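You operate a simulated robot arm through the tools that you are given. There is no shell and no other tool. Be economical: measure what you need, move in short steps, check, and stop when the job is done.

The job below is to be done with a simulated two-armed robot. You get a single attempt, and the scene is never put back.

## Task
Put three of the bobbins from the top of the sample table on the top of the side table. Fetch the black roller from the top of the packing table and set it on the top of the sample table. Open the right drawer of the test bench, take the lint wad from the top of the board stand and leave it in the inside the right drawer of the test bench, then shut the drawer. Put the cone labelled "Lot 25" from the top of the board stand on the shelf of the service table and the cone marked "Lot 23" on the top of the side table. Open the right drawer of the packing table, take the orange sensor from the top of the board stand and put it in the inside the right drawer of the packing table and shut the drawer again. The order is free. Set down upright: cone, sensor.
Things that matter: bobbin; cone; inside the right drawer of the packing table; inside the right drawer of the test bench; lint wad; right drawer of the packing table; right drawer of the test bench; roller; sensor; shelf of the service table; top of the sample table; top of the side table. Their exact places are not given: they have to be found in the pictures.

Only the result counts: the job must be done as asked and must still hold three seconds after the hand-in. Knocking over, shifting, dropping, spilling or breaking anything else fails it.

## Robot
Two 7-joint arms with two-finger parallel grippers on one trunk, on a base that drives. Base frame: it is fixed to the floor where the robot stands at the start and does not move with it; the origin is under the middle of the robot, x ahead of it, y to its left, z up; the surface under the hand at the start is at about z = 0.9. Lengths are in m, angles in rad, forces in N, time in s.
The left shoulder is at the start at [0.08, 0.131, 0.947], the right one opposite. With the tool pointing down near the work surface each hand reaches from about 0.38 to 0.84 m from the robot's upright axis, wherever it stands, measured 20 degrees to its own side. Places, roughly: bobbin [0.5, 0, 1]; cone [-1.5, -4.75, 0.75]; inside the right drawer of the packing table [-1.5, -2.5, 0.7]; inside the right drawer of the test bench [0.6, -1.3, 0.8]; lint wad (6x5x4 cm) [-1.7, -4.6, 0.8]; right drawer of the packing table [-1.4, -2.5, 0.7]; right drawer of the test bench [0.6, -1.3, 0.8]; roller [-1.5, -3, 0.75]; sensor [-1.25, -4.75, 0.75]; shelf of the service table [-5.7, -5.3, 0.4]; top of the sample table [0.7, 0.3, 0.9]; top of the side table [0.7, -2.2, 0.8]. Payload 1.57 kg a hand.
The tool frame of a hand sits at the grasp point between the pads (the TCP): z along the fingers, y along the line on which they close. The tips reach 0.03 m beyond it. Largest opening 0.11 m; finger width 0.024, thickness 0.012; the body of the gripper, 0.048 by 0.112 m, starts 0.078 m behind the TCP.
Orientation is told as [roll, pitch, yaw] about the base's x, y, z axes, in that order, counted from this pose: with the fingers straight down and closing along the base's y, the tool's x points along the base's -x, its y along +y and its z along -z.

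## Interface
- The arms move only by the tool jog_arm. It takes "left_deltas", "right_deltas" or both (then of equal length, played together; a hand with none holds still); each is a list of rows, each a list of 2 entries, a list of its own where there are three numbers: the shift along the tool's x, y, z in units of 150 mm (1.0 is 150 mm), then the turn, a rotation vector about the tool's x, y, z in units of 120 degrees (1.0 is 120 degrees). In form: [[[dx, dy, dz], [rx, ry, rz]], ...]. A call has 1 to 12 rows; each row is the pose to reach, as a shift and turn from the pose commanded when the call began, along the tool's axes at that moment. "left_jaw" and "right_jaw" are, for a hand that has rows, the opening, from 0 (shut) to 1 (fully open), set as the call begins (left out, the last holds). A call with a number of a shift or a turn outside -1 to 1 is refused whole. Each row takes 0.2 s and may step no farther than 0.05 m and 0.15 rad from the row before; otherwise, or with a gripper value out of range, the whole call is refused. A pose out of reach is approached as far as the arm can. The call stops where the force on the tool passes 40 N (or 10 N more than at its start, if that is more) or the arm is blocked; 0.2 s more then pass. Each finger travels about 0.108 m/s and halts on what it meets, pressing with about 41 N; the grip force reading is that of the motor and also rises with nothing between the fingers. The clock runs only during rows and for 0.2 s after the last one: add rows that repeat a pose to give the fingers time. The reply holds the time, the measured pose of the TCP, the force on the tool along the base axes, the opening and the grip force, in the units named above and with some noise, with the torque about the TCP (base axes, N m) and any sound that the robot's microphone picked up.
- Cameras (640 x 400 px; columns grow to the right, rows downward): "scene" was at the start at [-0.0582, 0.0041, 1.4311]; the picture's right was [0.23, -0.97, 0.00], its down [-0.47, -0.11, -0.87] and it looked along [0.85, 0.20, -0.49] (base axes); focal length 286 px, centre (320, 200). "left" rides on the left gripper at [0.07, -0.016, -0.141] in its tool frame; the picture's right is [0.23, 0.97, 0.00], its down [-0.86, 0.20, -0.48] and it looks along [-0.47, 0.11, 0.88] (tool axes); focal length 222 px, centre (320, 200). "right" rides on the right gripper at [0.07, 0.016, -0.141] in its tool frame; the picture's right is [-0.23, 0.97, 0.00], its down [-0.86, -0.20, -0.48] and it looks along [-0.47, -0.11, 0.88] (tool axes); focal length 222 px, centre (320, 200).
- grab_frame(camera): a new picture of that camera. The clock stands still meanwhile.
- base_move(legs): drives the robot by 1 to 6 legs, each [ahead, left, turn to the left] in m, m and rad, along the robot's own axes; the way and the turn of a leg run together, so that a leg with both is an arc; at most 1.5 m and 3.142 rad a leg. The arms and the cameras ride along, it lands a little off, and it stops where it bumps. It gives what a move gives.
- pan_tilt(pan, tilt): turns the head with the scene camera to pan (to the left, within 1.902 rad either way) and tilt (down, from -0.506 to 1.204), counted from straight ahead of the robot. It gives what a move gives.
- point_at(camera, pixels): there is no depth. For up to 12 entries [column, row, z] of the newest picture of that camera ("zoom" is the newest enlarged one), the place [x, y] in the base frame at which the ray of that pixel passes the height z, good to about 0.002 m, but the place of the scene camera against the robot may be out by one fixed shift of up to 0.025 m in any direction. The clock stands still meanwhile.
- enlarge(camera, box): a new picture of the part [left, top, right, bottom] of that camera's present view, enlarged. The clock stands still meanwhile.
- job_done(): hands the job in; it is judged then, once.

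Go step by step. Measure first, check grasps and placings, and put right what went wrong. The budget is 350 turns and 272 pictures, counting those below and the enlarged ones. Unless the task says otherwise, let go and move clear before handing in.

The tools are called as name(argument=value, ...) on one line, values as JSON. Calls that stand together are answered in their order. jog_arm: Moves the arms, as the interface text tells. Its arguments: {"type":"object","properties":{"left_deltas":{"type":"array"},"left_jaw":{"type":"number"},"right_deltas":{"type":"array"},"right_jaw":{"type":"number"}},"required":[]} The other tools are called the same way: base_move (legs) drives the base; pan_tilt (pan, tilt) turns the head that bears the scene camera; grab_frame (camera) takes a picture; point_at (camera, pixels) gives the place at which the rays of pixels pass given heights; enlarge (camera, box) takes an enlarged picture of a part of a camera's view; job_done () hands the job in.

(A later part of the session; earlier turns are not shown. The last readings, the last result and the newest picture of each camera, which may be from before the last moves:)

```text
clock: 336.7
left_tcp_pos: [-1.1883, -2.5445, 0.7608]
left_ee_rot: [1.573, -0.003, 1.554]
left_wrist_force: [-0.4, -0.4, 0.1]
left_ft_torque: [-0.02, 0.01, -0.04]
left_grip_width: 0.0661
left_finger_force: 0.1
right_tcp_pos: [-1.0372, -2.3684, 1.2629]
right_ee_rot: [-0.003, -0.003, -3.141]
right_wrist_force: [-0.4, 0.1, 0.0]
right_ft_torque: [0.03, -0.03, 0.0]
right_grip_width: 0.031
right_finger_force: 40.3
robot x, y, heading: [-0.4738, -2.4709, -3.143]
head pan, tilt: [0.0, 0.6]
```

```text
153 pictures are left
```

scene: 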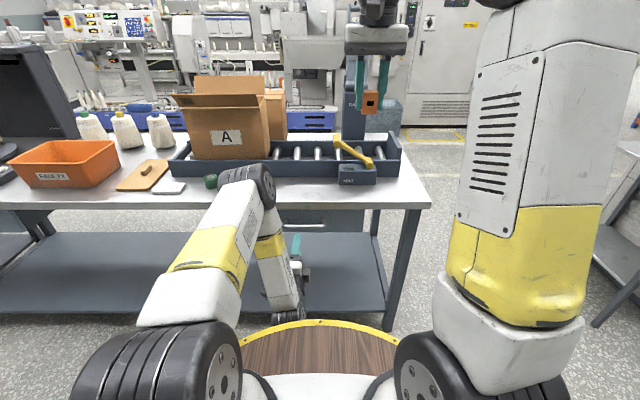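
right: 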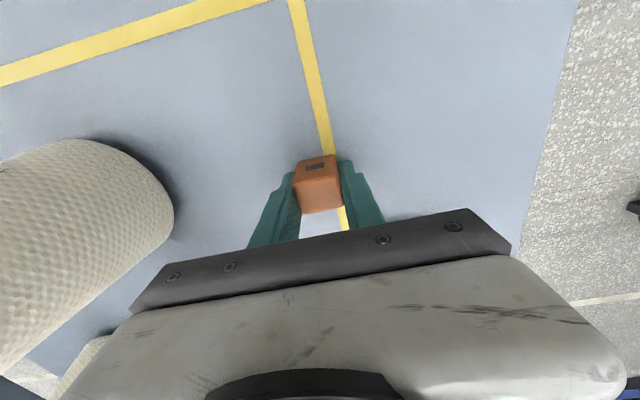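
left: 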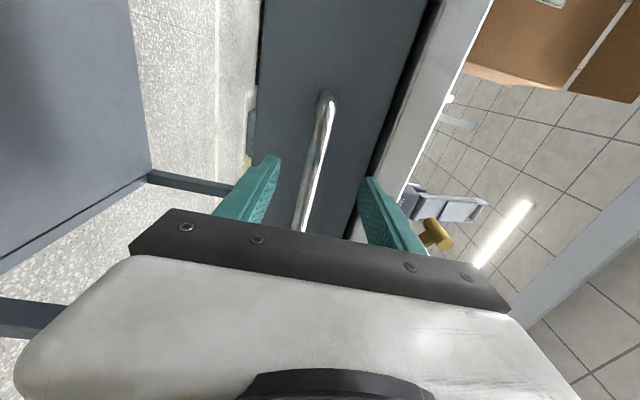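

Continue forward 3 cm, gently.

jog_arm(left_deltas=[[[0, 0, 0.07], [0, 0, 0]], [[0, 0, 0.14], [0, 0, 0]], [[0, 0, 0.2], [0, 0, 0]]])

grab_frame(camera="left")

```text
clock: 337.5
left_tcp_pos: [-1.2169, -2.5455, 0.7597]
left_ee_rot: [1.574, -0.001, 1.551]
left_wrist_force: [-0.5, 1.7, 0.9]
left_ft_torque: [0.02, 0.03, 0.02]
left_grip_width: 0.0662
left_finger_force: 0.1
right_tcp_pos: [-1.0382, -2.3686, 1.2631]
right_ee_rot: [-0.002, -0.003, -3.14]
right_wrist_force: [-0.2, 0.4, -0.2]
right_ft_torque: [0.01, 0.0, -0.02]
right_grip_width: 0.031
right_finger_force: 40.0
robot x, y, heading: [-0.4749, -2.4743, -3.147]
head pan, tilt: [0.0, 0.6]
```

```text
152 pictures are left
```

left: 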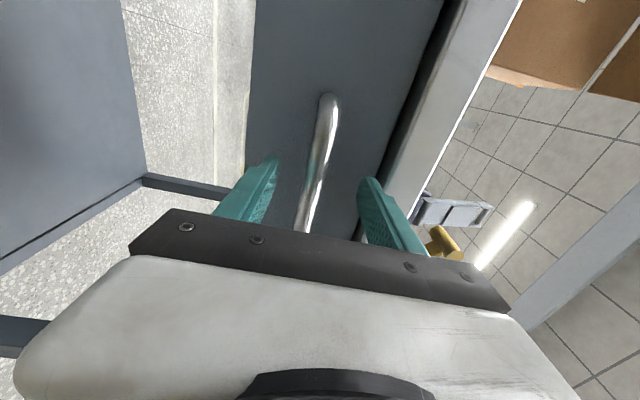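

Bar is well inside. Advance 8 mm and close.

jog_arm(left_deltas=[[[0, 0, 0.05], [0, 0, 0]]])

jog_arm(left_deltas=[[[0, 0, 0], [0, 0, 0]], [[0, 0, 0], [0, 0, 0]], [[0, 0, 0], [0, 0, 0]], [[0, 0, 0], [0, 0, 0]]], left_jaw=0)

grab_frame(camera="left")

```text
clock: 337.9
left_tcp_pos: [-1.2246, -2.5444, 0.7611]
left_ee_rot: [1.577, 0.0, 1.553]
left_wrist_force: [-0.9, 0.0, 0.0]
left_ft_torque: [0.01, 0.01, -0.02]
left_grip_width: 0.066
left_finger_force: 0.1
right_tcp_pos: [-1.04, -2.3687, 1.262]
right_ee_rot: [-0.003, -0.004, -3.141]
right_wrist_force: [0.1, 1.0, -0.1]
right_ft_torque: [-0.01, 0.02, -0.01]
right_grip_width: 0.031
right_finger_force: 40.3
robot x, y, heading: [-0.4809, -2.468, -3.14]
head pan, tilt: [0.0, 0.6]
```

```text
clock: 338.8
left_tcp_pos: [-1.2218, -2.5439, 0.7538]
left_ee_rot: [1.558, -0.003, 1.555]
left_wrist_force: [-0.6, 1.3, -4.0]
left_ft_torque: [-0.1, -0.04, -0.08]
left_grip_width: 0.0149
left_finger_force: 30.9
right_tcp_pos: [-1.0395, -2.3686, 1.2623]
right_ee_rot: [-0.001, -0.002, -3.14]
right_wrist_force: [0.3, -0.1, 0.1]
right_ft_torque: [0.0, -0.02, 0.01]
right_grip_width: 0.031
right_finger_force: 40.1
robot x, y, heading: [-0.4755, -2.4743, -3.142]
head pan, tilt: [0.0, 0.6]
stopped in row 4 (left hand): the force on the tool passed its limit at 41 N (the readings are from after the stop); the commanded pose is now the measured one
```

```text
151 pictures are left
```

left: 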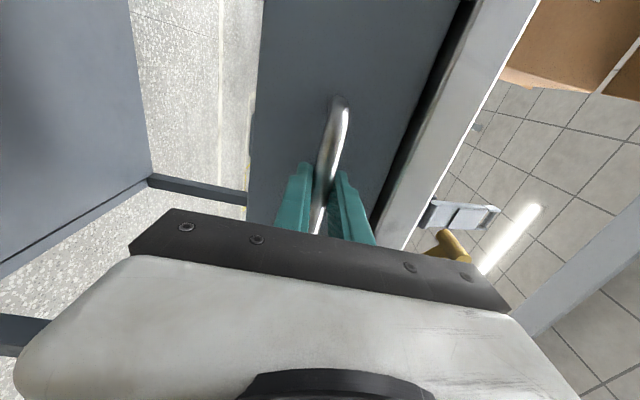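

Gripped with low load. Pull the drawer open 0.18 m.

jog_arm(left_deltas=[[[0, 0, -0.1], [0, 0, 0]], [[0, 0, -0.25], [0, 0, 0]], [[0, 0, -0.4], [0, 0, 0]], [[0, 0, -0.55], [0, 0, 0]], [[0, 0, -0.7], [0, 0, 0]], [[0, 0, -0.85], [0, 0, 0]], [[0, 0, -1.0], [0, 0, 0]]])

grab_frame(camera="scene")

grab_frame(camera="right")

```text
clock: 340.6
left_tcp_pos: [-1.0714, -2.5441, 0.7532]
left_ee_rot: [1.55, -0.006, 1.549]
left_wrist_force: [0.1, 2.5, -3.7]
left_ft_torque: [-0.35, -0.04, 0.34]
left_grip_width: 0.0149
left_finger_force: 30.5
right_tcp_pos: [-1.0401, -2.3672, 1.2629]
right_ee_rot: [-0.001, -0.002, -3.141]
right_wrist_force: [0.5, -0.3, -0.9]
right_ft_torque: [0.04, -0.04, 0.02]
right_grip_width: 0.031
right_finger_force: 39.8
robot x, y, heading: [-0.4739, -2.4715, 3.144]
head pan, tilt: [0.0, 0.6]
stopped in row 7 (left hand): the force on the tool passed its limit at 41 N (the readings are from after the stop); the commanded pose is now the measured one
```

```text
150 pictures are left
```

scene: 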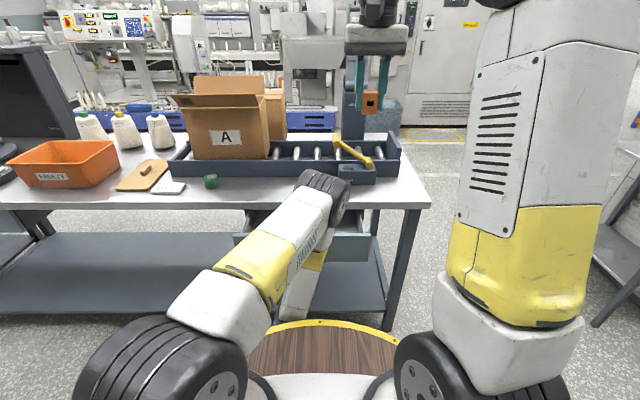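

```text
149 pictures are left
```

right: 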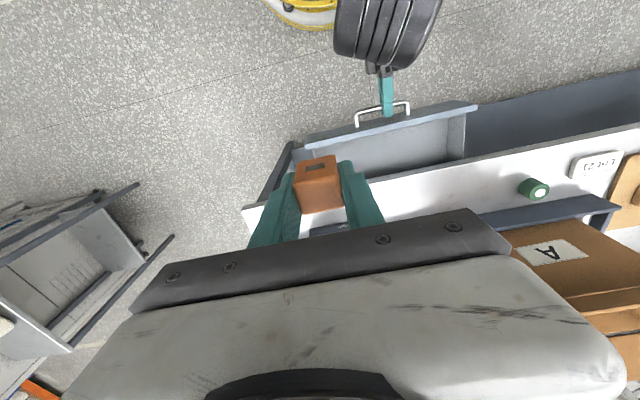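

Open 15 cm. As before, release the handle, back the base off to free the fingers, and take the left arm away.

jog_arm(left_deltas=[[[0, 0, 0], [0, 0, 0]], [[0, 0, 0], [0, 0, 0]], [[0, 0, 0], [0, 0, 0]]], left_jaw=0.5)

base_move(legs=[[-0.14, 0, 0]])

grab_frame(camera="left")

```text
clock: 341.4
left_tcp_pos: [-1.0717, -2.544, 0.7549]
left_ee_rot: [1.553, -0.005, 1.547]
left_wrist_force: [-0.3, 0.3, -0.3]
left_ft_torque: [-0.03, -0.01, 0.02]
left_grip_width: 0.055
left_finger_force: 0.1
right_tcp_pos: [-1.0386, -2.3672, 1.2622]
right_ee_rot: [-0.002, -0.004, -3.14]
right_wrist_force: [-0.6, 0.1, 0.2]
right_ft_torque: [0.0, 0.01, 0.01]
right_grip_width: 0.031
right_finger_force: 40.1
robot x, y, heading: [-0.4764, -2.472, 3.141]
head pan, tilt: [0.0, 0.6]
```

```text
clock: 342.7
left_tcp_pos: [-0.9297, -2.5454, 0.754]
left_ee_rot: [1.553, -0.005, 1.548]
left_wrist_force: [0.7, -0.8, 0.0]
left_ft_torque: [-0.02, 0.03, 0.04]
left_grip_width: 0.0551
left_finger_force: 0.1
right_tcp_pos: [-0.8977, -2.3679, 1.2626]
right_ee_rot: [-0.002, -0.002, -3.14]
right_wrist_force: [-1.1, 0.1, -0.7]
right_ft_torque: [-0.03, -0.01, 0.01]
right_grip_width: 0.0314
right_finger_force: 40.0
robot x, y, heading: [-0.3332, -2.4675, -3.139]
head pan, tilt: [0.0, 0.6]
```

```text
148 pictures are left
```

left: 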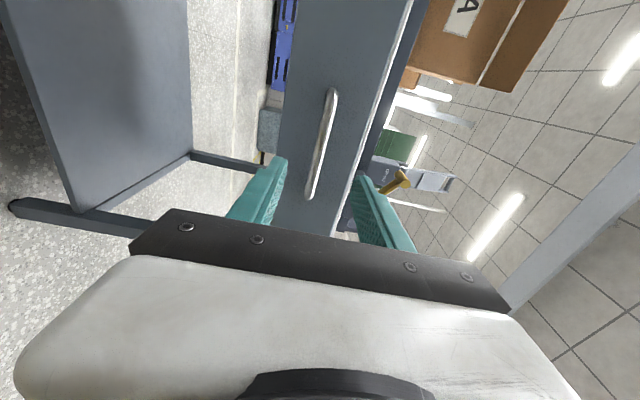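

Fingers are clear. Return the left hand by the reverse path: left/up, un-roll, un-pitch.

jog_arm(left_deltas=[[[0.2, 0.2, 0], [0, 0, 0]], [[0.4, 0.4, 0], [0, 0, 0]], [[0.6, 0.6, 0], [0, 0, 0]], [[0.8, 0.8, 0], [0, 0, 0]], [[1.0, 1.0, 0.1], [0, 0, 0]]])

jog_arm(left_deltas=[[[0.2, 0, 0.1], [0, 0, -0.0625]], [[0.4, 0, 0.2], [0, 0, -0.125]], [[0.6, 0, 0.3], [0, 0, -0.1875]], [[0.8, 0, 0.4], [0, 0, -0.25]], [[0.9, 0.1, 0.5], [0, 0, -0.3125]], [[0.9, 0.2, 0.5], [0, 0, -0.375]], [[0.9, 0.3, 0.5], [0, 0, -0.4375]], [[0.9, 0.4, 0.5], [0, 0, -0.5]], [[0.9, 0.5, 0.5], [0, 0, -0.5625]], [[0.9, 0.6, 0.5], [0, 0, -0.625]], [[0.9, 0.7, 0.5], [0, 0, -0.6875]], [[0.9, 0.8, 0.5], [0, 0, -0.75]]])

jog_arm(left_deltas=[[[-0.05, 0, 0], [0, 0.0625, 0]], [[-0.1, 0, 0], [0, 0.125, 0]], [[-0.2, 0, 0], [0, 0.1875, 0]], [[-0.3, 0, 0], [0, 0.25, 0]], [[-0.4, 0, 0], [0, 0.3125, 0]], [[-0.5, 0, 0], [0, 0.375, 0]], [[-0.6, 0, 0], [0, 0.4375, 0]], [[-0.7, 0, 0], [0, 0.5, 0]], [[-0.8, 0, 0], [0, 0.5625, 0]], [[-0.9, 0, 0], [0, 0.625, 0]], [[-1, 0, 0], [0, 0.6875, 0]], [[-1, 0, 0], [0, 0.75, 0]]])

grab_frame(camera="scene")

```text
clock: 343.9
left_tcp_pos: [-0.9521, -2.6952, 0.904]
left_ee_rot: [1.552, -0.006, 1.549]
left_wrist_force: [-0.8, -0.2, 0.2]
left_ft_torque: [0.02, 0.0, 0.03]
left_grip_width: 0.055
left_finger_force: 0.0
right_tcp_pos: [-0.8991, -2.3681, 1.2622]
right_ee_rot: [-0.002, -0.002, -3.138]
right_wrist_force: [0.8, -0.5, -0.3]
right_ft_torque: [-0.02, -0.02, -0.01]
right_grip_width: 0.0312
right_finger_force: 40.2
robot x, y, heading: [-0.3372, -2.4745, -3.137]
head pan, tilt: [0.0, 0.6]
```

```text
clock: 346.5
left_tcp_pos: [-1.0308, -2.8285, 1.022]
left_ee_rot: [-0.37, -1.551, -2.792]
left_wrist_force: [-0.4, 0.9, 1.2]
left_ft_torque: [0.01, 0.02, -0.01]
left_grip_width: 0.0551
left_finger_force: 0.1
right_tcp_pos: [-0.8989, -2.3682, 1.2616]
right_ee_rot: [-0.003, -0.002, -3.14]
right_wrist_force: [0.4, -0.4, -0.5]
right_ft_torque: [0.0, 0.01, 0.0]
right_grip_width: 0.0311
right_finger_force: 39.7
robot x, y, heading: [-0.3339, -2.469, -3.141]
head pan, tilt: [0.0, 0.6]
```

```text
clock: 349.1
left_tcp_pos: [-1.0332, -2.8309, 1.172]
left_ee_rot: [-0.004, 0.019, 3.12]
left_wrist_force: [-0.9, 0.5, 1.1]
left_ft_torque: [-0.01, 0.01, 0.0]
left_grip_width: 0.0549
left_finger_force: 0.0
left hand out of reach, approached as far as the arm can: row 5, 6
right_tcp_pos: [-0.8973, -2.3685, 1.2625]
right_ee_rot: [-0.003, -0.003, -3.137]
right_wrist_force: [-0.3, -0.1, 0.1]
right_ft_torque: [-0.02, 0.06, 0.02]
right_grip_width: 0.0312
right_finger_force: 40.1
robot x, y, heading: [-0.3342, -2.4728, -3.136]
head pan, tilt: [0.0, 0.6]
```

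```text
147 pictures are left
```

scene: 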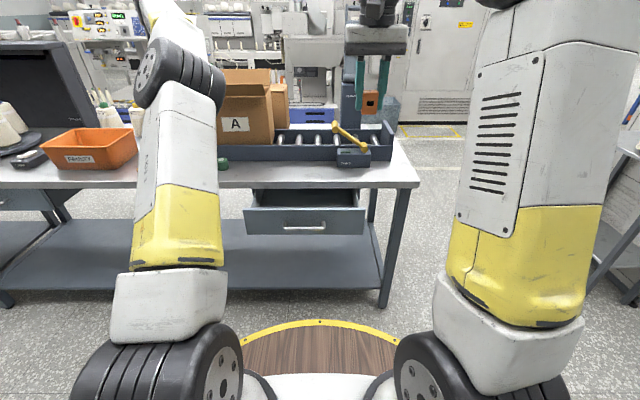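

Left arm is clear. Move ahead and bring the sensor over the drawer.

base_move(legs=[[0.13, 0, 0]])

jog_arm(right_deltas=[[[-0.2, 0.15, 0], [0, 0, 0]], [[-0.4, 0.3, 0], [0, 0, 0]], [[-0.6, 0.45, 0.1], [0, 0, 0]], [[-0.8, 0.55, 0.3], [0, 0, 0]]])

grab_frame(camera="right")

```text
clock: 350.4
left_tcp_pos: [-1.1654, -2.8314, 1.1712]
left_ee_rot: [-0.007, 0.018, 3.121]
left_wrist_force: [0.8, -0.4, -0.7]
left_ft_torque: [-0.03, -0.01, 0.0]
left_grip_width: 0.0549
left_finger_force: 0.1
right_tcp_pos: [-1.0309, -2.3677, 1.2628]
right_ee_rot: [-0.002, -0.002, -3.137]
right_wrist_force: [0.1, -0.5, 0.3]
right_ft_torque: [0.02, -0.01, 0.03]
right_grip_width: 0.031
right_finger_force: 40.2
robot x, y, heading: [-0.47, -2.4682, -3.141]
head pan, tilt: [0.0, 0.6]
```

```text
clock: 351.4
left_tcp_pos: [-1.1665, -2.8306, 1.1706]
left_ee_rot: [-0.007, 0.017, 3.122]
left_wrist_force: [-0.4, 0.4, -0.2]
left_ft_torque: [-0.01, 0.0, 0.0]
left_grip_width: 0.0551
left_finger_force: 0.1
right_tcp_pos: [-1.148, -2.4521, 1.2183]
right_ee_rot: [0.001, -0.004, -3.139]
right_wrist_force: [0.8, 0.3, 0.3]
right_ft_torque: [-0.02, 0.01, 0.01]
right_grip_width: 0.0311
right_finger_force: 40.3
robot x, y, heading: [-0.4703, -2.4735, -3.138]
head pan, tilt: [0.0, 0.6]
```

```text
146 pictures are left
```

right: 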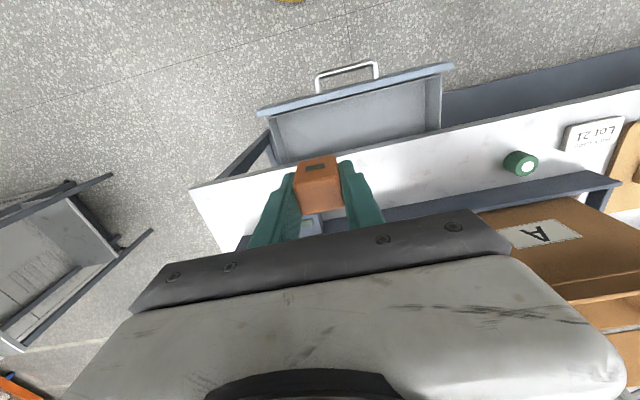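

point_at(camera="right", pixels=[[268, 116, 0.81], [440, 80, 0.81], [257, 111, 0.81], [455, 65, 0.81], [270, 168, 0.85], [440, 132, 0.85], [360, 118, 0.73]])

```text
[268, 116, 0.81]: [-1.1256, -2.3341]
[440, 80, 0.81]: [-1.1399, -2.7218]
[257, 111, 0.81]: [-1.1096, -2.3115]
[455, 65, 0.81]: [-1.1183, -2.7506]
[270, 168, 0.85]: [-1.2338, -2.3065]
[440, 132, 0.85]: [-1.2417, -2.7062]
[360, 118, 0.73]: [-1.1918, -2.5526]
```

Interior x -1.13…-1.24, y -2.33…-2.72. Lower at (-1.185,-2.50).

jog_arm(right_deltas=[[[-0.12, 0.16, 0.2], [0, 0, 0]], [[-0.247, 0.32, 0.4], [0, 0, 0]], [[-0.247, 0.32, 0.7], [0, 0, 0]], [[-0.247, 0.32, 1.0], [0, 0, 0]]])

jog_arm(right_deltas=[[[0, 0, 0.3], [0, 0, 0]], [[0, 0, 0.6], [0, 0, 0]], [[0, 0, 0.9], [0, 0, 0]], [[0, 0, 1.0], [0, 0, 0]]])

grab_frame(camera="right")

```text
clock: 352.4
left_tcp_pos: [-1.1636, -2.8311, 1.1716]
left_ee_rot: [-0.005, 0.017, 3.12]
left_wrist_force: [0.3, 0.1, -0.5]
left_ft_torque: [-0.01, 0.0, 0.01]
left_grip_width: 0.0548
left_finger_force: 0.0
right_tcp_pos: [-1.1875, -2.502, 1.0653]
right_ee_rot: [-0.002, -0.004, -3.138]
right_wrist_force: [0.0, 0.7, -0.2]
right_ft_torque: [-0.02, -0.01, -0.01]
right_grip_width: 0.0311
right_finger_force: 40.3
robot x, y, heading: [-0.4705, -2.4703, -3.136]
head pan, tilt: [0.0, 0.6]
```

```text
clock: 353.4
left_tcp_pos: [-1.1648, -2.8323, 1.1714]
left_ee_rot: [-0.005, 0.018, 3.121]
left_wrist_force: [0.7, -0.2, 0.6]
left_ft_torque: [-0.01, 0.02, -0.02]
left_grip_width: 0.055
left_finger_force: 0.1
right_tcp_pos: [-1.1876, -2.4996, 0.9162]
right_ee_rot: [0.0, -0.003, -3.137]
right_wrist_force: [-0.3, -0.1, 0.1]
right_ft_torque: [0.01, -0.01, 0.0]
right_grip_width: 0.0313
right_finger_force: 39.9
robot x, y, heading: [-0.4714, -2.4718, -3.143]
head pan, tilt: [0.0, 0.6]
```

```text
145 pictures are left
```

right: 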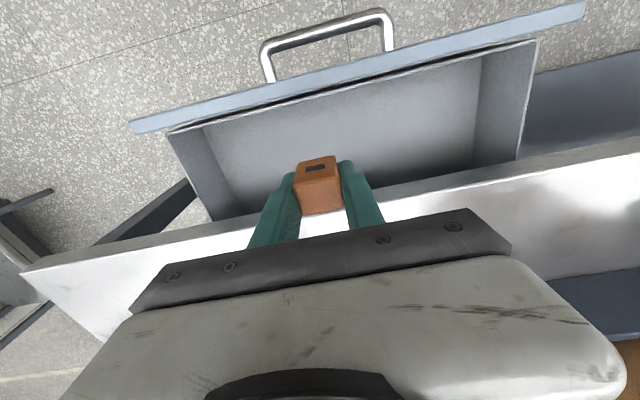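

Shift 1 cm away from the table edge and lower into the drawer.

jog_arm(right_deltas=[[[0.06, 0, 0.2], [0, 0, 0]], [[0.06, 0, 0.4], [0, 0, 0]], [[0.06, 0, 0.6], [0, 0, 0]], [[0.06, 0, 0.75], [0, 0, 0]]])

grab_frame(camera="right")

```text
clock: 354.4
left_tcp_pos: [-1.1653, -2.8309, 1.1713]
left_ee_rot: [-0.006, 0.017, 3.121]
left_wrist_force: [0.2, 0.0, 0.2]
left_ft_torque: [0.03, 0.02, -0.04]
left_grip_width: 0.055
left_finger_force: 0.1
right_tcp_pos: [-1.18, -2.499, 0.8037]
right_ee_rot: [-0.002, -0.005, -3.138]
right_wrist_force: [0.4, -0.5, -0.4]
right_ft_torque: [0.01, 0.02, -0.01]
right_grip_width: 0.0312
right_finger_force: 39.9
robot x, y, heading: [-0.4683, -2.4749, -3.141]
head pan, tilt: [0.0, 0.6]
```

```text
144 pictures are left
```

right: 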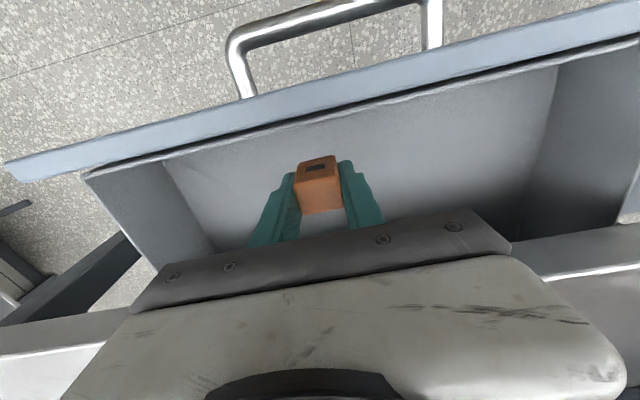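

Sensor is inside the rim. Lower in small steps to the floor.

jog_arm(right_deltas=[[[0, 0, 0.07], [0, 0, 0]], [[0, 0, 0.14], [0, 0, 0]], [[0, 0, 0.2], [0, 0, 0]]])

jog_arm(right_deltas=[[[0, 0, 0.03], [0, 0, 0]], [[0, 0, 0.06], [0, 0, 0]]])

```text
clock: 355.2
left_tcp_pos: [-1.1653, -2.8316, 1.1715]
left_ee_rot: [-0.004, 0.017, 3.122]
left_wrist_force: [0.5, 0.3, 0.0]
left_ft_torque: [0.01, 0.01, 0.01]
left_grip_width: 0.0549
left_finger_force: 0.1
right_tcp_pos: [-1.1802, -2.4983, 0.7745]
right_ee_rot: [-0.001, -0.005, -3.141]
right_wrist_force: [-0.3, -0.8, -0.6]
right_ft_torque: [0.01, -0.02, -0.04]
right_grip_width: 0.0309
right_finger_force: 40.3
robot x, y, heading: [-0.4692, -2.4722, -3.137]
head pan, tilt: [0.0, 0.6]
```

```text
clock: 355.8
left_tcp_pos: [-1.1653, -2.8316, 1.1711]
left_ee_rot: [-0.005, 0.017, 3.121]
left_wrist_force: [0.5, 0.3, 1.1]
left_ft_torque: [0.02, 0.03, 0.01]
left_grip_width: 0.055
left_finger_force: 0.0
right_tcp_pos: [-1.1791, -2.5009, 0.7674]
right_ee_rot: [-0.002, -0.004, -3.137]
right_wrist_force: [-0.5, 0.9, -0.4]
right_ft_torque: [0.03, -0.02, 0.02]
right_grip_width: 0.0308
right_finger_force: 39.5
robot x, y, heading: [-0.4708, -2.4727, -3.138]
head pan, tilt: [0.0, 0.6]
```

jog_arm(right_deltas=[[[0, 0, 0.03], [0, 0, 0]], [[0, 0, 0.06], [0, 0, 0]]])

grab_frame(camera="right")

```text
clock: 356.4
left_tcp_pos: [-1.1652, -2.8317, 1.1712]
left_ee_rot: [-0.004, 0.018, 3.12]
left_wrist_force: [-0.3, 0.5, 0.5]
left_ft_torque: [-0.05, -0.01, 0.02]
left_grip_width: 0.0551
left_finger_force: 0.1
right_tcp_pos: [-1.1797, -2.4997, 0.7578]
right_ee_rot: [-0.004, -0.003, -3.14]
right_wrist_force: [-0.7, 0.0, 0.3]
right_ft_torque: [0.02, 0.03, 0.01]
right_grip_width: 0.0313
right_finger_force: 39.8
robot x, y, heading: [-0.4701, -2.4706, -3.143]
head pan, tilt: [0.0, 0.6]
```

```text
143 pictures are left
```

right: 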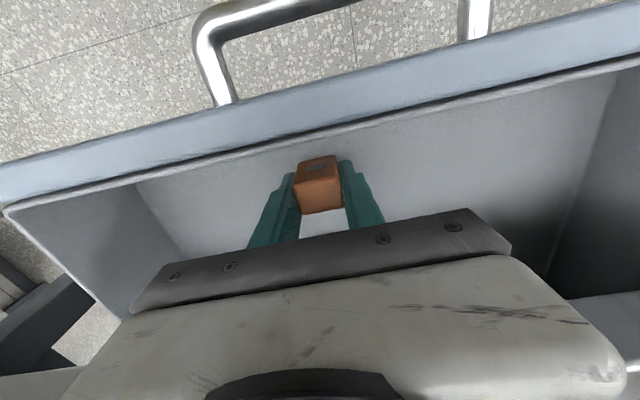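

jog_arm(right_deltas=[[[0, 0, 0.03], [0, 0, 0]], [[0, 0, 0.06], [0, 0, 0]], [[0, 0, 0.09], [0, 0, 0]]])

jog_arm(right_deltas=[[[0, 0, 0.02], [0, 0, 0]], [[0, 0, 0.04], [0, 0, 0]]])

jog_arm(right_deltas=[[[0, 0, 0.02], [0, 0, 0]], [[0, 0, 0.04], [0, 0, 0]]])

```text
clock: 357.2
left_tcp_pos: [-1.1661, -2.8296, 1.1715]
left_ee_rot: [-0.005, 0.018, 3.121]
left_wrist_force: [0.3, -0.6, -0.6]
left_ft_torque: [-0.02, 0.01, 0.04]
left_grip_width: 0.0549
left_finger_force: 0.0
right_tcp_pos: [-1.1788, -2.4998, 0.7451]
right_ee_rot: [-0.002, -0.002, -3.139]
right_wrist_force: [0.3, 1.0, -0.3]
right_ft_torque: [-0.04, 0.0, 0.03]
right_grip_width: 0.0313
right_finger_force: 40.1
robot x, y, heading: [-0.4703, -2.4693, -3.138]
head pan, tilt: [0.0, 0.6]
```

```text
clock: 357.8
left_tcp_pos: [-1.1647, -2.8318, 1.1723]
left_ee_rot: [-0.004, 0.017, 3.12]
left_wrist_force: [0.7, 0.7, -0.1]
left_ft_torque: [0.03, -0.01, 0.02]
left_grip_width: 0.055
left_finger_force: 0.2
right_tcp_pos: [-1.1815, -2.4987, 0.741]
right_ee_rot: [0.001, -0.01, -3.137]
right_wrist_force: [-1.2, 1.9, 31.6]
right_ft_torque: [0.07, -0.06, 0.03]
right_grip_width: 0.0316
right_finger_force: 40.8
robot x, y, heading: [-0.4669, -2.473, -3.136]
head pan, tilt: [0.0, 0.6]
```

```text
clock: 358.3
left_tcp_pos: [-1.1655, -2.8311, 1.1701]
left_ee_rot: [-0.006, 0.018, 3.12]
left_wrist_force: [0.1, 0.5, 0.3]
left_ft_torque: [0.01, 0.04, 0.01]
left_grip_width: 0.0549
left_finger_force: 0.0
right_tcp_pos: [-1.1818, -2.4995, 0.7381]
right_ee_rot: [0.001, -0.009, -3.139]
right_wrist_force: [-1.3, 1.3, 5.6]
right_ft_torque: [0.04, 0.01, 0.02]
right_grip_width: 0.0308
right_finger_force: 39.9
robot x, y, heading: [-0.4749, -2.4679, -3.14]
head pan, tilt: [0.0, 0.6]
stopped in row 2 (right hand): the force on the tool passed its limit at 44 N (the readings are from after the stop); the commanded pose is now the measured one
```

On the floor. Open and rise.

jog_arm(right_deltas=[[[0, 0, -0.005], [0, 0, 0]], [[0, 0, -0.005], [0, 0, 0]], [[0, 0, -0.005], [0, 0, 0]], [[0, 0, -0.005], [0, 0, 0]]], right_jaw=0.6)

jog_arm(right_deltas=[[[0, 0, -0.2], [0, 0, 0]], [[0, 0, -0.5], [0, 0, 0]], [[0, 0, -0.8], [0, 0, 0]], [[0, 0, -1.0], [0, 0, 0]]])

grab_frame(camera="right")

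```text
clock: 359.3
left_tcp_pos: [-1.1655, -2.8308, 1.172]
left_ee_rot: [-0.005, 0.017, 3.122]
left_wrist_force: [0.4, 0.6, 0.2]
left_ft_torque: [0.02, 0.02, 0.03]
left_grip_width: 0.0548
left_finger_force: 0.0
right_tcp_pos: [-1.1817, -2.4996, 0.7382]
right_ee_rot: [0.0, -0.008, -3.137]
right_wrist_force: [1.2, 0.0, 7.7]
right_ft_torque: [0.08, -0.11, 0.1]
right_grip_width: 0.0646
right_finger_force: 0.0
robot x, y, heading: [-0.4725, -2.4715, -3.139]
head pan, tilt: [0.0, 0.6]
```

```text
clock: 360.3
left_tcp_pos: [-1.1655, -2.8318, 1.17]
left_ee_rot: [-0.006, 0.018, 3.12]
left_wrist_force: [0.2, -0.4, -0.4]
left_ft_torque: [0.0, -0.05, 0.03]
left_grip_width: 0.055
left_finger_force: 0.0
right_tcp_pos: [-1.1784, -2.498, 0.8903]
right_ee_rot: [0.001, -0.006, -3.138]
right_wrist_force: [1.0, 0.1, -0.1]
right_ft_torque: [0.02, 0.0, 0.01]
right_grip_width: 0.0661
right_finger_force: 0.1
robot x, y, heading: [-0.4673, -2.4699, -3.14]
head pan, tilt: [0.0, 0.6]
```

```text
142 pictures are left
```

right: 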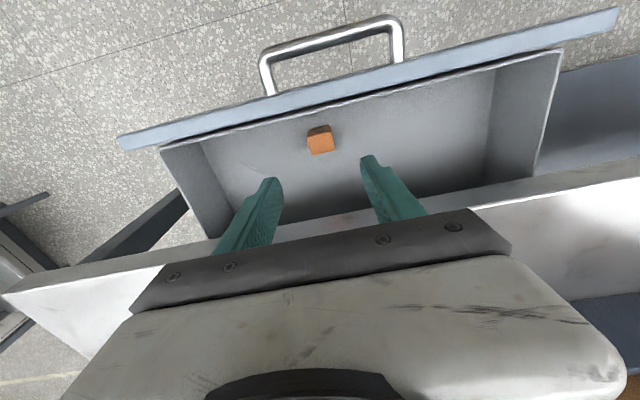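

Sensor stands upright in the drawer. Now bring the closed right hand in front of the handle.

jog_arm(right_deltas=[[[0, 0, -0.3], [0, 0, 0]], [[0, 0, -0.6], [0, 0, 0]], [[0.3, 0, -0.6], [0, 0, 0]], [[0.6, 0, -0.6], [0, 0, 0]], [[0.9, 0, -0.6], [0, 0, 0]], [[1.0, 0.1, -0.6], [0, 0, 0]]], right_jaw=0)

jog_arm(right_deltas=[[[0.3, 0, 0], [0, 0, 0]], [[0.46, 0, 0], [0, 0, 0]]])

grab_frame(camera="right")

```text
clock: 361.7
left_tcp_pos: [-1.1655, -2.8317, 1.1709]
left_ee_rot: [-0.004, 0.017, 3.122]
left_wrist_force: [-0.5, 0.2, 0.4]
left_ft_torque: [0.0, -0.04, -0.02]
left_grip_width: 0.0548
left_finger_force: 0.0
right_tcp_pos: [-1.0277, -2.5137, 0.9772]
right_ee_rot: [0.0, -0.008, -3.138]
right_wrist_force: [-0.4, 0.9, -0.1]
right_ft_torque: [-0.01, -0.01, 0.01]
right_grip_width: 0.0003
right_finger_force: 21.1
robot x, y, heading: [-0.4643, -2.4666, -3.14]
head pan, tilt: [0.0, 0.6]
```

```text
clock: 362.3
left_tcp_pos: [-1.1661, -2.8317, 1.1705]
left_ee_rot: [-0.005, 0.018, 3.12]
left_wrist_force: [0.5, 0.5, 0.1]
left_ft_torque: [0.01, -0.04, 0.03]
left_grip_width: 0.0551
left_finger_force: 0.1
right_tcp_pos: [-0.9599, -2.512, 0.9777]
right_ee_rot: [-0.001, -0.006, -3.139]
right_wrist_force: [-0.5, -0.2, -0.4]
right_ft_torque: [-0.01, -0.05, -0.01]
right_grip_width: 0.0
right_finger_force: 20.9
robot x, y, heading: [-0.4692, -2.471, -3.139]
head pan, tilt: [0.0, 0.6]
```

```text
141 pictures are left
```

right: 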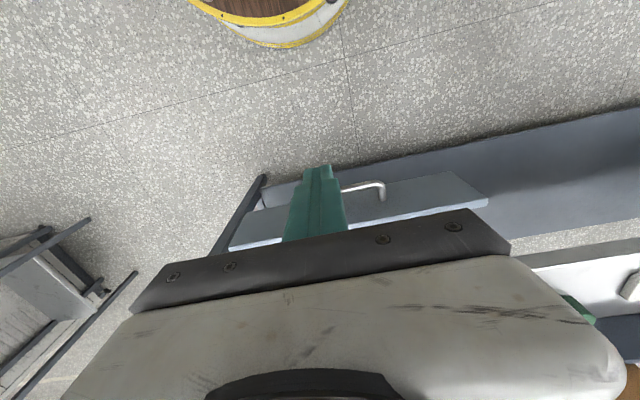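

jog_arm(right_deltas=[[[0, 0.05, 0.3], [0, 0, 0]], [[0, 0.05, 0.6], [0, 0, 0]], [[0, 0.05, 0.9], [0, 0, 0]], [[0, 0.05, 1.0], [0, 0, 0]]])

jog_arm(right_deltas=[[[0, 0, 0.2], [0, 0, 0]], [[0, 0, 0.4], [0, 0, 0]], [[-0.2, 0, 0.4], [0, 0, 0]], [[-0.4, 0, 0.4], [0, 0, 0]]])

grab_frame(camera="right")

```text
clock: 363.3
left_tcp_pos: [-1.1654, -2.8313, 1.171]
left_ee_rot: [-0.005, 0.018, 3.121]
left_wrist_force: [0.0, 0.6, 0.0]
left_ft_torque: [0.0, 0.01, 0.02]
left_grip_width: 0.0549
left_finger_force: 0.1
right_tcp_pos: [-0.9623, -2.5205, 0.8251]
right_ee_rot: [0.0, -0.006, -3.139]
right_wrist_force: [0.3, 0.5, 0.5]
right_ft_torque: [0.0, -0.01, 0.0]
right_grip_width: 0.0
right_finger_force: 21.4
robot x, y, heading: [-0.4671, -2.4693, -3.139]
head pan, tilt: [0.0, 0.6]
```

```text
clock: 364.3
left_tcp_pos: [-1.1649, -2.8324, 1.1719]
left_ee_rot: [-0.006, 0.018, 3.122]
left_wrist_force: [0.7, 0.5, 0.7]
left_ft_torque: [0.03, -0.04, -0.04]
left_grip_width: 0.055
left_finger_force: 0.0
right_tcp_pos: [-1.0207, -2.5234, 0.7677]
right_ee_rot: [-0.001, -0.006, -3.138]
right_wrist_force: [0.9, 0.6, -0.2]
right_ft_torque: [0.0, 0.02, -0.04]
right_grip_width: 0.0001
right_finger_force: 21.6
robot x, y, heading: [-0.4678, -2.4756, -3.137]
head pan, tilt: [0.0, 0.6]
```

```text
140 pictures are left
```

right: 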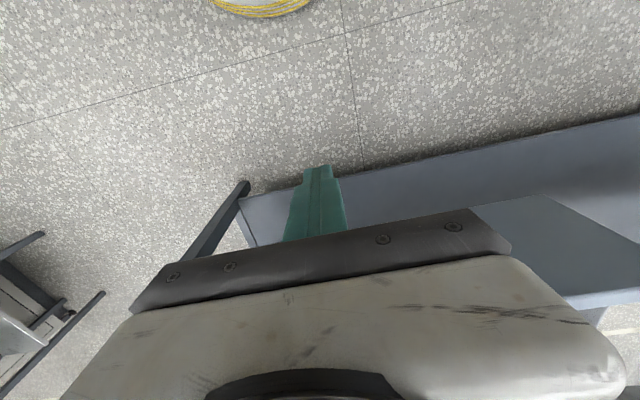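

Push the drawer shut slowly.

jog_arm(right_deltas=[[[-0.1, 0, 0], [0, 0, 0]], [[-0.2, 0, 0], [0, 0, 0]], [[-0.3, 0, 0], [0, 0, 0]], [[-0.4, 0, 0], [0, 0, 0]], [[-0.5, 0, 0], [0, 0, 0]], [[-0.6, 0, 0], [0, 0, 0]], [[-0.7, 0, 0], [0, 0, 0]], [[-0.8, 0, 0], [0, 0, 0]], [[-0.9, 0, 0], [0, 0, 0]], [[-1.0, 0, 0], [0, 0, 0]]])

jog_arm(right_deltas=[[[-0.06, 0, 0], [0, 0, 0]], [[-0.12, 0, 0], [0, 0, 0]], [[-0.18, 0, 0], [0, 0, 0]], [[-0.22, 0, 0], [0, 0, 0]], [[-0.26, 0, 0], [0, 0, 0]]])

grab_frame(camera="scene")

```text
clock: 366.5
left_tcp_pos: [-1.1659, -2.8311, 1.171]
left_ee_rot: [-0.004, 0.017, 3.122]
left_wrist_force: [-0.2, -0.5, 0.7]
left_ft_torque: [0.01, 0.03, 0.0]
left_grip_width: 0.0546
left_finger_force: 0.0
right_tcp_pos: [-1.1718, -2.5237, 0.7683]
right_ee_rot: [-0.001, -0.007, -3.137]
right_wrist_force: [0.3, 0.1, 0.6]
right_ft_torque: [-0.02, -0.02, 0.01]
right_grip_width: 0.0
right_finger_force: 21.4
robot x, y, heading: [-0.4689, -2.4706, -3.138]
head pan, tilt: [0.0, 0.6]
```

```text
clock: 367.7
left_tcp_pos: [-1.1654, -2.8312, 1.1713]
left_ee_rot: [-0.004, 0.017, 3.121]
left_wrist_force: [-0.3, -0.1, -0.4]
left_ft_torque: [0.02, -0.02, 0.01]
left_grip_width: 0.055
left_finger_force: 0.1
right_tcp_pos: [-1.2089, -2.5233, 0.7688]
right_ee_rot: [0.0, -0.002, -3.138]
right_wrist_force: [15.9, 1.2, 4.7]
right_ft_torque: [0.13, -0.19, 0.0]
right_grip_width: 0.0001
right_finger_force: 21.3
robot x, y, heading: [-0.4705, -2.4712, -3.141]
head pan, tilt: [0.0, 0.6]
```

```text
139 pictures are left
```

scene: 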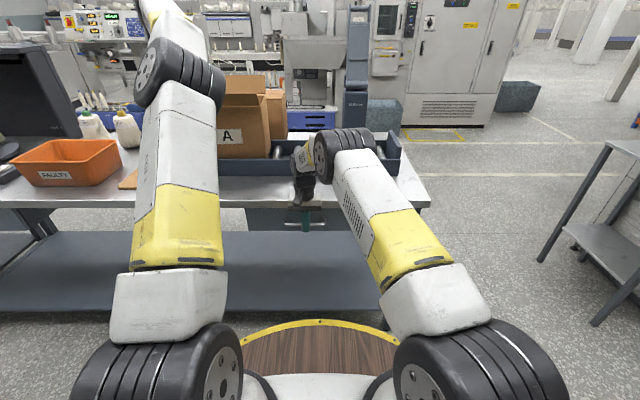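

jog_arm(right_deltas=[[[-0.02, 0, 0], [0, 0, 0]], [[-0.04, 0, 0], [0, 0, 0]]])

jog_arm(right_deltas=[[[0.2, 0, 0], [0, 0, 0]], [[0.5, 0, 0], [0, 0, 0]], [[0.8, 0, 0], [0, 0, 0]], [[1.0, -0.1, -0.2], [0, 0, 0]], [[1.0, -0.3, -0.4], [0, 0, 0]], [[1.0, -0.5, -0.6], [0, 0, 0]], [[1.0, -0.7, -0.8], [0, 0, 0]], [[1.0, -0.9, -1.0], [0, 0, 0]]])

grab_frame(camera="scene")

enlarge(camera="scene", box=[220, 170, 400, 280])

```text
clock: 368.2
left_tcp_pos: [-1.1643, -2.8314, 1.1711]
left_ee_rot: [-0.006, 0.018, 3.121]
left_wrist_force: [0.1, 0.3, -0.3]
left_ft_torque: [-0.01, 0.0, 0.03]
left_grip_width: 0.0551
left_finger_force: 0.1
right_tcp_pos: [-1.2088, -2.5231, 0.767]
right_ee_rot: [-0.001, 0.006, -3.138]
right_wrist_force: [11.8, 2.5, 13.8]
right_ft_torque: [-0.06, -0.21, -0.07]
right_grip_width: 0.0
right_finger_force: 21.2
robot x, y, heading: [-0.472, -2.4707, -3.141]
head pan, tilt: [0.0, 0.6]
stopped in row 2 (right hand): the force on the tool passed its limit at 47 N (the readings are from after the stop); the commanded pose is now the measured one
```

```text
clock: 370.0
left_tcp_pos: [-1.1643, -2.8321, 1.171]
left_ee_rot: [-0.004, 0.017, 3.121]
left_wrist_force: [0.0, 0.4, 0.5]
left_ft_torque: [0.05, 0.0, -0.02]
left_grip_width: 0.0552
left_finger_force: 0.0
right_tcp_pos: [-1.0609, -2.3882, 0.9174]
right_ee_rot: [-0.002, 0.004, -3.136]
right_wrist_force: [0.1, 0.1, 0.1]
right_ft_torque: [0.01, 0.02, 0.03]
right_grip_width: 0.0001
right_finger_force: 21.7
robot x, y, heading: [-0.4668, -2.4714, -3.139]
head pan, tilt: [0.0, 0.6]
```

```text
138 pictures are left
```

scene: 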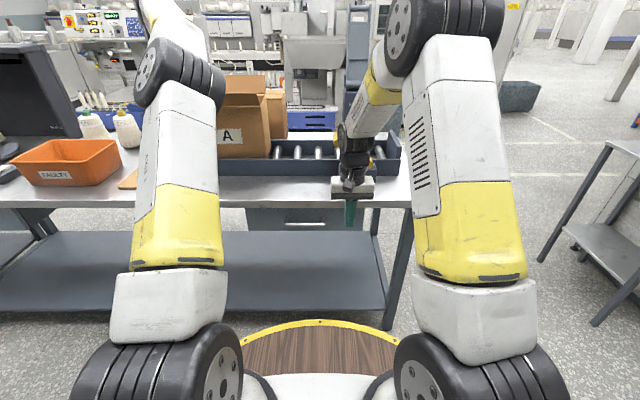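

```text
3.56 times, centred on (310, 225) of scene
```

zoom: 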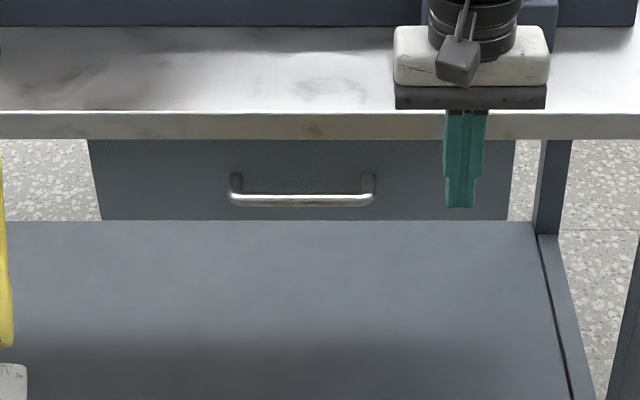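

The drawer is shut. Now the cones: raise the right hand and drive around to the back of the board stand, facing -x to look towards the service table.

jog_arm(right_deltas=[[[0, 0, -0.3], [0, 0, 0]], [[0, 0, -0.6], [0, 0, 0]], [[0, 0, -0.9], [0, 0, 0]], [[0, 0, -1.0], [0, 0, 0]]], right_jaw=1)

jog_arm(right_deltas=[[[0, 0, -0.3], [0, 0, 0]], [[0, 0, -0.6], [0, 0, 0]], [[0, 0, -0.9], [0, 0, 0]]])

base_move(legs=[[-0.03, 0, 0], [0, 1.45, 0], [0, 1.45, 0], [0, 0.15, 0], [1.0, 0, 0], [0.9, 0, 0]])

pan_tilt(pan=0.0, tilt=0.35)

grab_frame(camera="scene")

```text
clock: 371.0
left_tcp_pos: [-1.1661, -2.831, 1.1709]
left_ee_rot: [-0.006, 0.02, 3.121]
left_wrist_force: [0.7, 0.0, 0.8]
left_ft_torque: [0.03, -0.02, 0.0]
left_grip_width: 0.0549
left_finger_force: 0.1
right_tcp_pos: [-1.0613, -2.3881, 1.0689]
right_ee_rot: [-0.003, 0.003, -3.136]
right_wrist_force: [0.0, -0.2, -0.5]
right_ft_torque: [0.0, 0.0, 0.03]
right_grip_width: 0.1098
right_finger_force: 0.1
robot x, y, heading: [-0.4713, -2.4733, -3.141]
head pan, tilt: [0.0, 0.6]
```

```text
clock: 371.8
left_tcp_pos: [-1.1655, -2.8313, 1.1713]
left_ee_rot: [-0.005, 0.018, 3.122]
left_wrist_force: [-0.5, -0.1, 0.2]
left_ft_torque: [0.01, 0.0, -0.01]
left_grip_width: 0.055
left_finger_force: 0.1
right_tcp_pos: [-1.0607, -2.3884, 1.2055]
right_ee_rot: [0.0, 0.003, -3.138]
right_wrist_force: [-1.1, -0.9, -0.8]
right_ft_torque: [-0.01, -0.01, -0.01]
right_grip_width: 0.11
right_finger_force: 0.1
robot x, y, heading: [-0.4649, -2.4707, -3.141]
head pan, tilt: [0.0, 0.6]
```

```text
clock: 396.1
left_tcp_pos: [-3.0936, -5.8066, 1.1715]
left_ee_rot: [-0.005, 0.018, 3.117]
left_wrist_force: [0.2, 0.0, -0.4]
left_ft_torque: [0.02, -0.02, 0.02]
left_grip_width: 0.0551
left_finger_force: 0.1
right_tcp_pos: [-2.9877, -5.3648, 1.2056]
right_ee_rot: [-0.001, 0.001, -3.141]
right_wrist_force: [-0.2, 0.4, -0.4]
right_ft_torque: [0.02, 0.01, -0.01]
right_grip_width: 0.1099
right_finger_force: 0.0
robot x, y, heading: [-2.3973, -5.449, 3.141]
head pan, tilt: [0.0, 0.6]
```

```text
clock: 396.9
left_tcp_pos: [-3.0942, -5.8051, 1.1715]
left_ee_rot: [-0.004, 0.017, 3.117]
left_wrist_force: [0.0, -0.4, 0.0]
left_ft_torque: [0.01, 0.02, -0.03]
left_grip_width: 0.0551
left_finger_force: 0.0
right_tcp_pos: [-2.9878, -5.3641, 1.2048]
right_ee_rot: [-0.001, 0.005, -3.142]
right_wrist_force: [0.6, 0.2, 0.7]
right_ft_torque: [0.01, 0.0, 0.04]
right_grip_width: 0.1101
right_finger_force: 0.2
robot x, y, heading: [-2.3965, -5.4484, 3.142]
head pan, tilt: [0.0, 0.351]
```

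```text
136 pictures are left
```

scene: 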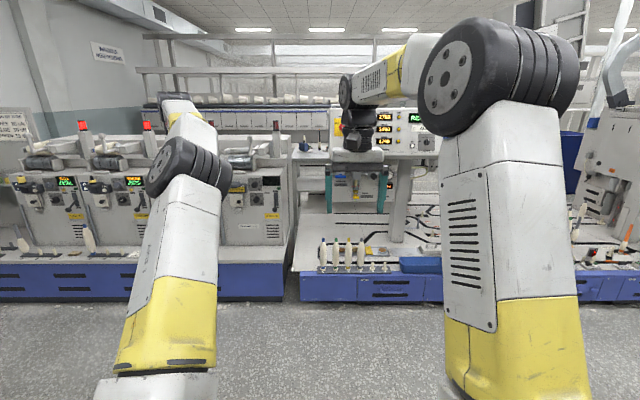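

A row of machines blocks the direct way. I look left and right for a passage.

pan_tilt(pan=1.0, tilt=0.3)

grab_frame(camera="scene")

pan_tilt(pan=-0.95, tilt=0.3)

grab_frame(camera="scene")

```text
clock: 398.1
left_tcp_pos: [-3.0951, -5.8063, 1.1715]
left_ee_rot: [-0.005, 0.018, 3.116]
left_wrist_force: [-0.5, 0.0, 0.3]
left_ft_torque: [0.04, -0.04, -0.03]
left_grip_width: 0.055
left_finger_force: 0.1
right_tcp_pos: [-2.987, -5.364, 1.205]
right_ee_rot: [0.001, 0.004, -3.141]
right_wrist_force: [1.1, 0.6, -0.8]
right_ft_torque: [0.06, 0.02, -0.01]
right_grip_width: 0.1099
right_finger_force: 0.1
robot x, y, heading: [-2.392, -5.4487, 3.14]
head pan, tilt: [1.0, 0.3]
```

```text
135 pictures are left
```

scene: 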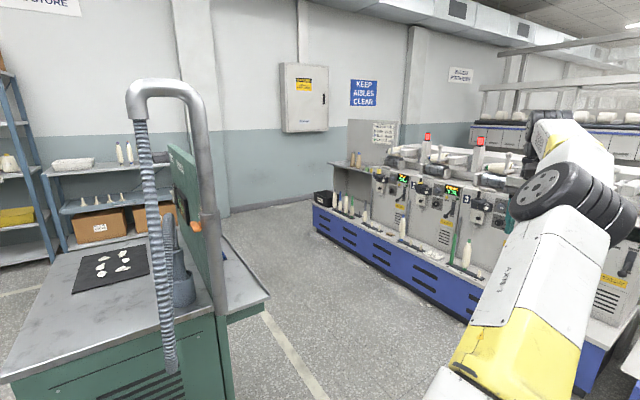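

```text
clock: 400.0
left_tcp_pos: [-3.0952, -5.8063, 1.1713]
left_ee_rot: [-0.004, 0.018, 3.116]
left_wrist_force: [0.1, -0.1, -0.1]
left_ft_torque: [0.01, 0.01, 0.02]
left_grip_width: 0.0548
left_finger_force: 0.0
right_tcp_pos: [-2.9875, -5.3646, 1.2046]
right_ee_rot: [0.002, 0.003, -3.142]
right_wrist_force: [-0.1, 0.8, -0.1]
right_ft_torque: [0.01, 0.02, -0.02]
right_grip_width: 0.1099
right_finger_force: 0.0
robot x, y, heading: [-2.3978, -5.4459, 3.138]
head pan, tilt: [-0.949, 0.3]
```

```text
134 pictures are left
```

scene: 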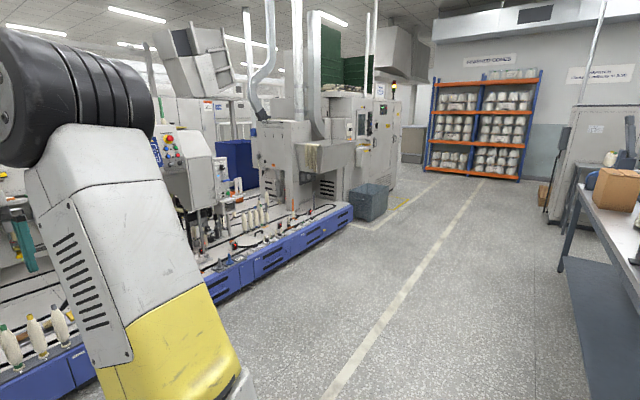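

I re-aim left and measure the machine's near end and the gap to the wall.

pan_tilt(pan=1.0, tilt=0.3)

enlarge(camera="scene", box=[220, 120, 460, 270])

point_at(camera="zoom", pixels=[[250, 280, 0], [20, 225, 0], [190, 205, 0], [400, 360, 0]])

```text
clock: 401.9
left_tcp_pos: [-3.095, -5.8058, 1.1713]
left_ee_rot: [-0.007, 0.019, 3.118]
left_wrist_force: [-0.2, 0.9, -0.2]
left_ft_torque: [0.02, -0.02, 0.01]
left_grip_width: 0.055
left_finger_force: 0.0
right_tcp_pos: [-2.9869, -5.364, 1.204]
right_ee_rot: [0.0, 0.003, -3.143]
right_wrist_force: [-0.9, 0.2, 0.0]
right_ft_torque: [-0.02, -0.03, 0.01]
right_grip_width: 0.1099
right_finger_force: 0.1
robot x, y, heading: [-2.396, -5.4496, 3.136]
head pan, tilt: [1.0, 0.3]
```

```text
2.67 times, centred on (340, 195) of scene
```

zoom: 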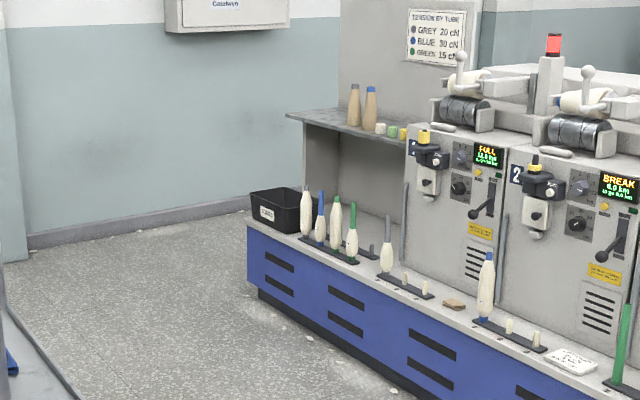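

```text
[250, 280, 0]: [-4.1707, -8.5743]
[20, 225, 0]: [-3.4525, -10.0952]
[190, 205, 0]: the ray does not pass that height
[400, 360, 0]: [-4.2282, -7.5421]
```

Machines end around y≈-8.5 with a gap to the wall, a possible way round. First I go to the stand's back side to take Lot 25 with a horizontal grasp (suited to a low shelf).

base_move(legs=[[0, 0, -1.571], [0, 0, -1.571], [0, 0.78, 0]])

pan_tilt(pan=0.0, tilt=0.6)

grab_frame(camera="scene")

```text
clock: 413.8
left_tcp_pos: [-1.6828, -4.3311, 1.1717]
left_ee_rot: [-0.004, 0.018, -0.038]
left_wrist_force: [0.2, -0.7, -0.1]
left_ft_torque: [-0.03, 0.03, 0.0]
left_grip_width: 0.0548
left_finger_force: 0.2
right_tcp_pos: [-1.7954, -4.7708, 1.2038]
right_ee_rot: [-0.002, 0.005, -0.013]
right_wrist_force: [0.6, -0.1, -0.3]
right_ft_torque: [0.0, 0.0, -0.02]
right_grip_width: 0.1098
right_finger_force: 0.0
robot x, y, heading: [-2.3855, -4.6807, -0.016]
head pan, tilt: [1.0, 0.3]
```

```text
clock: 415.0
left_tcp_pos: [-1.6822, -4.3308, 1.1719]
left_ee_rot: [-0.005, 0.017, -0.039]
left_wrist_force: [0.1, -0.4, 0.3]
left_ft_torque: [0.04, 0.03, 0.0]
left_grip_width: 0.0551
left_finger_force: 0.1
right_tcp_pos: [-1.7958, -4.7714, 1.2045]
right_ee_rot: [0.001, 0.002, -0.012]
right_wrist_force: [-0.2, -0.1, -0.1]
right_ft_torque: [-0.01, -0.03, -0.02]
right_grip_width: 0.1101
right_finger_force: 0.0
robot x, y, heading: [-2.3894, -4.681, -0.016]
head pan, tilt: [0.0, 0.6]
```

```text
132 pictures are left
```

scene: 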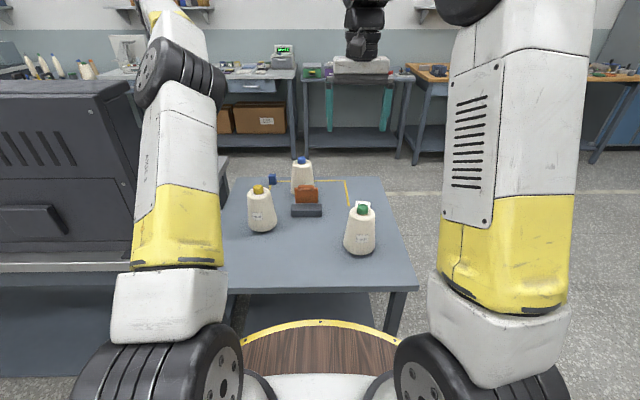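

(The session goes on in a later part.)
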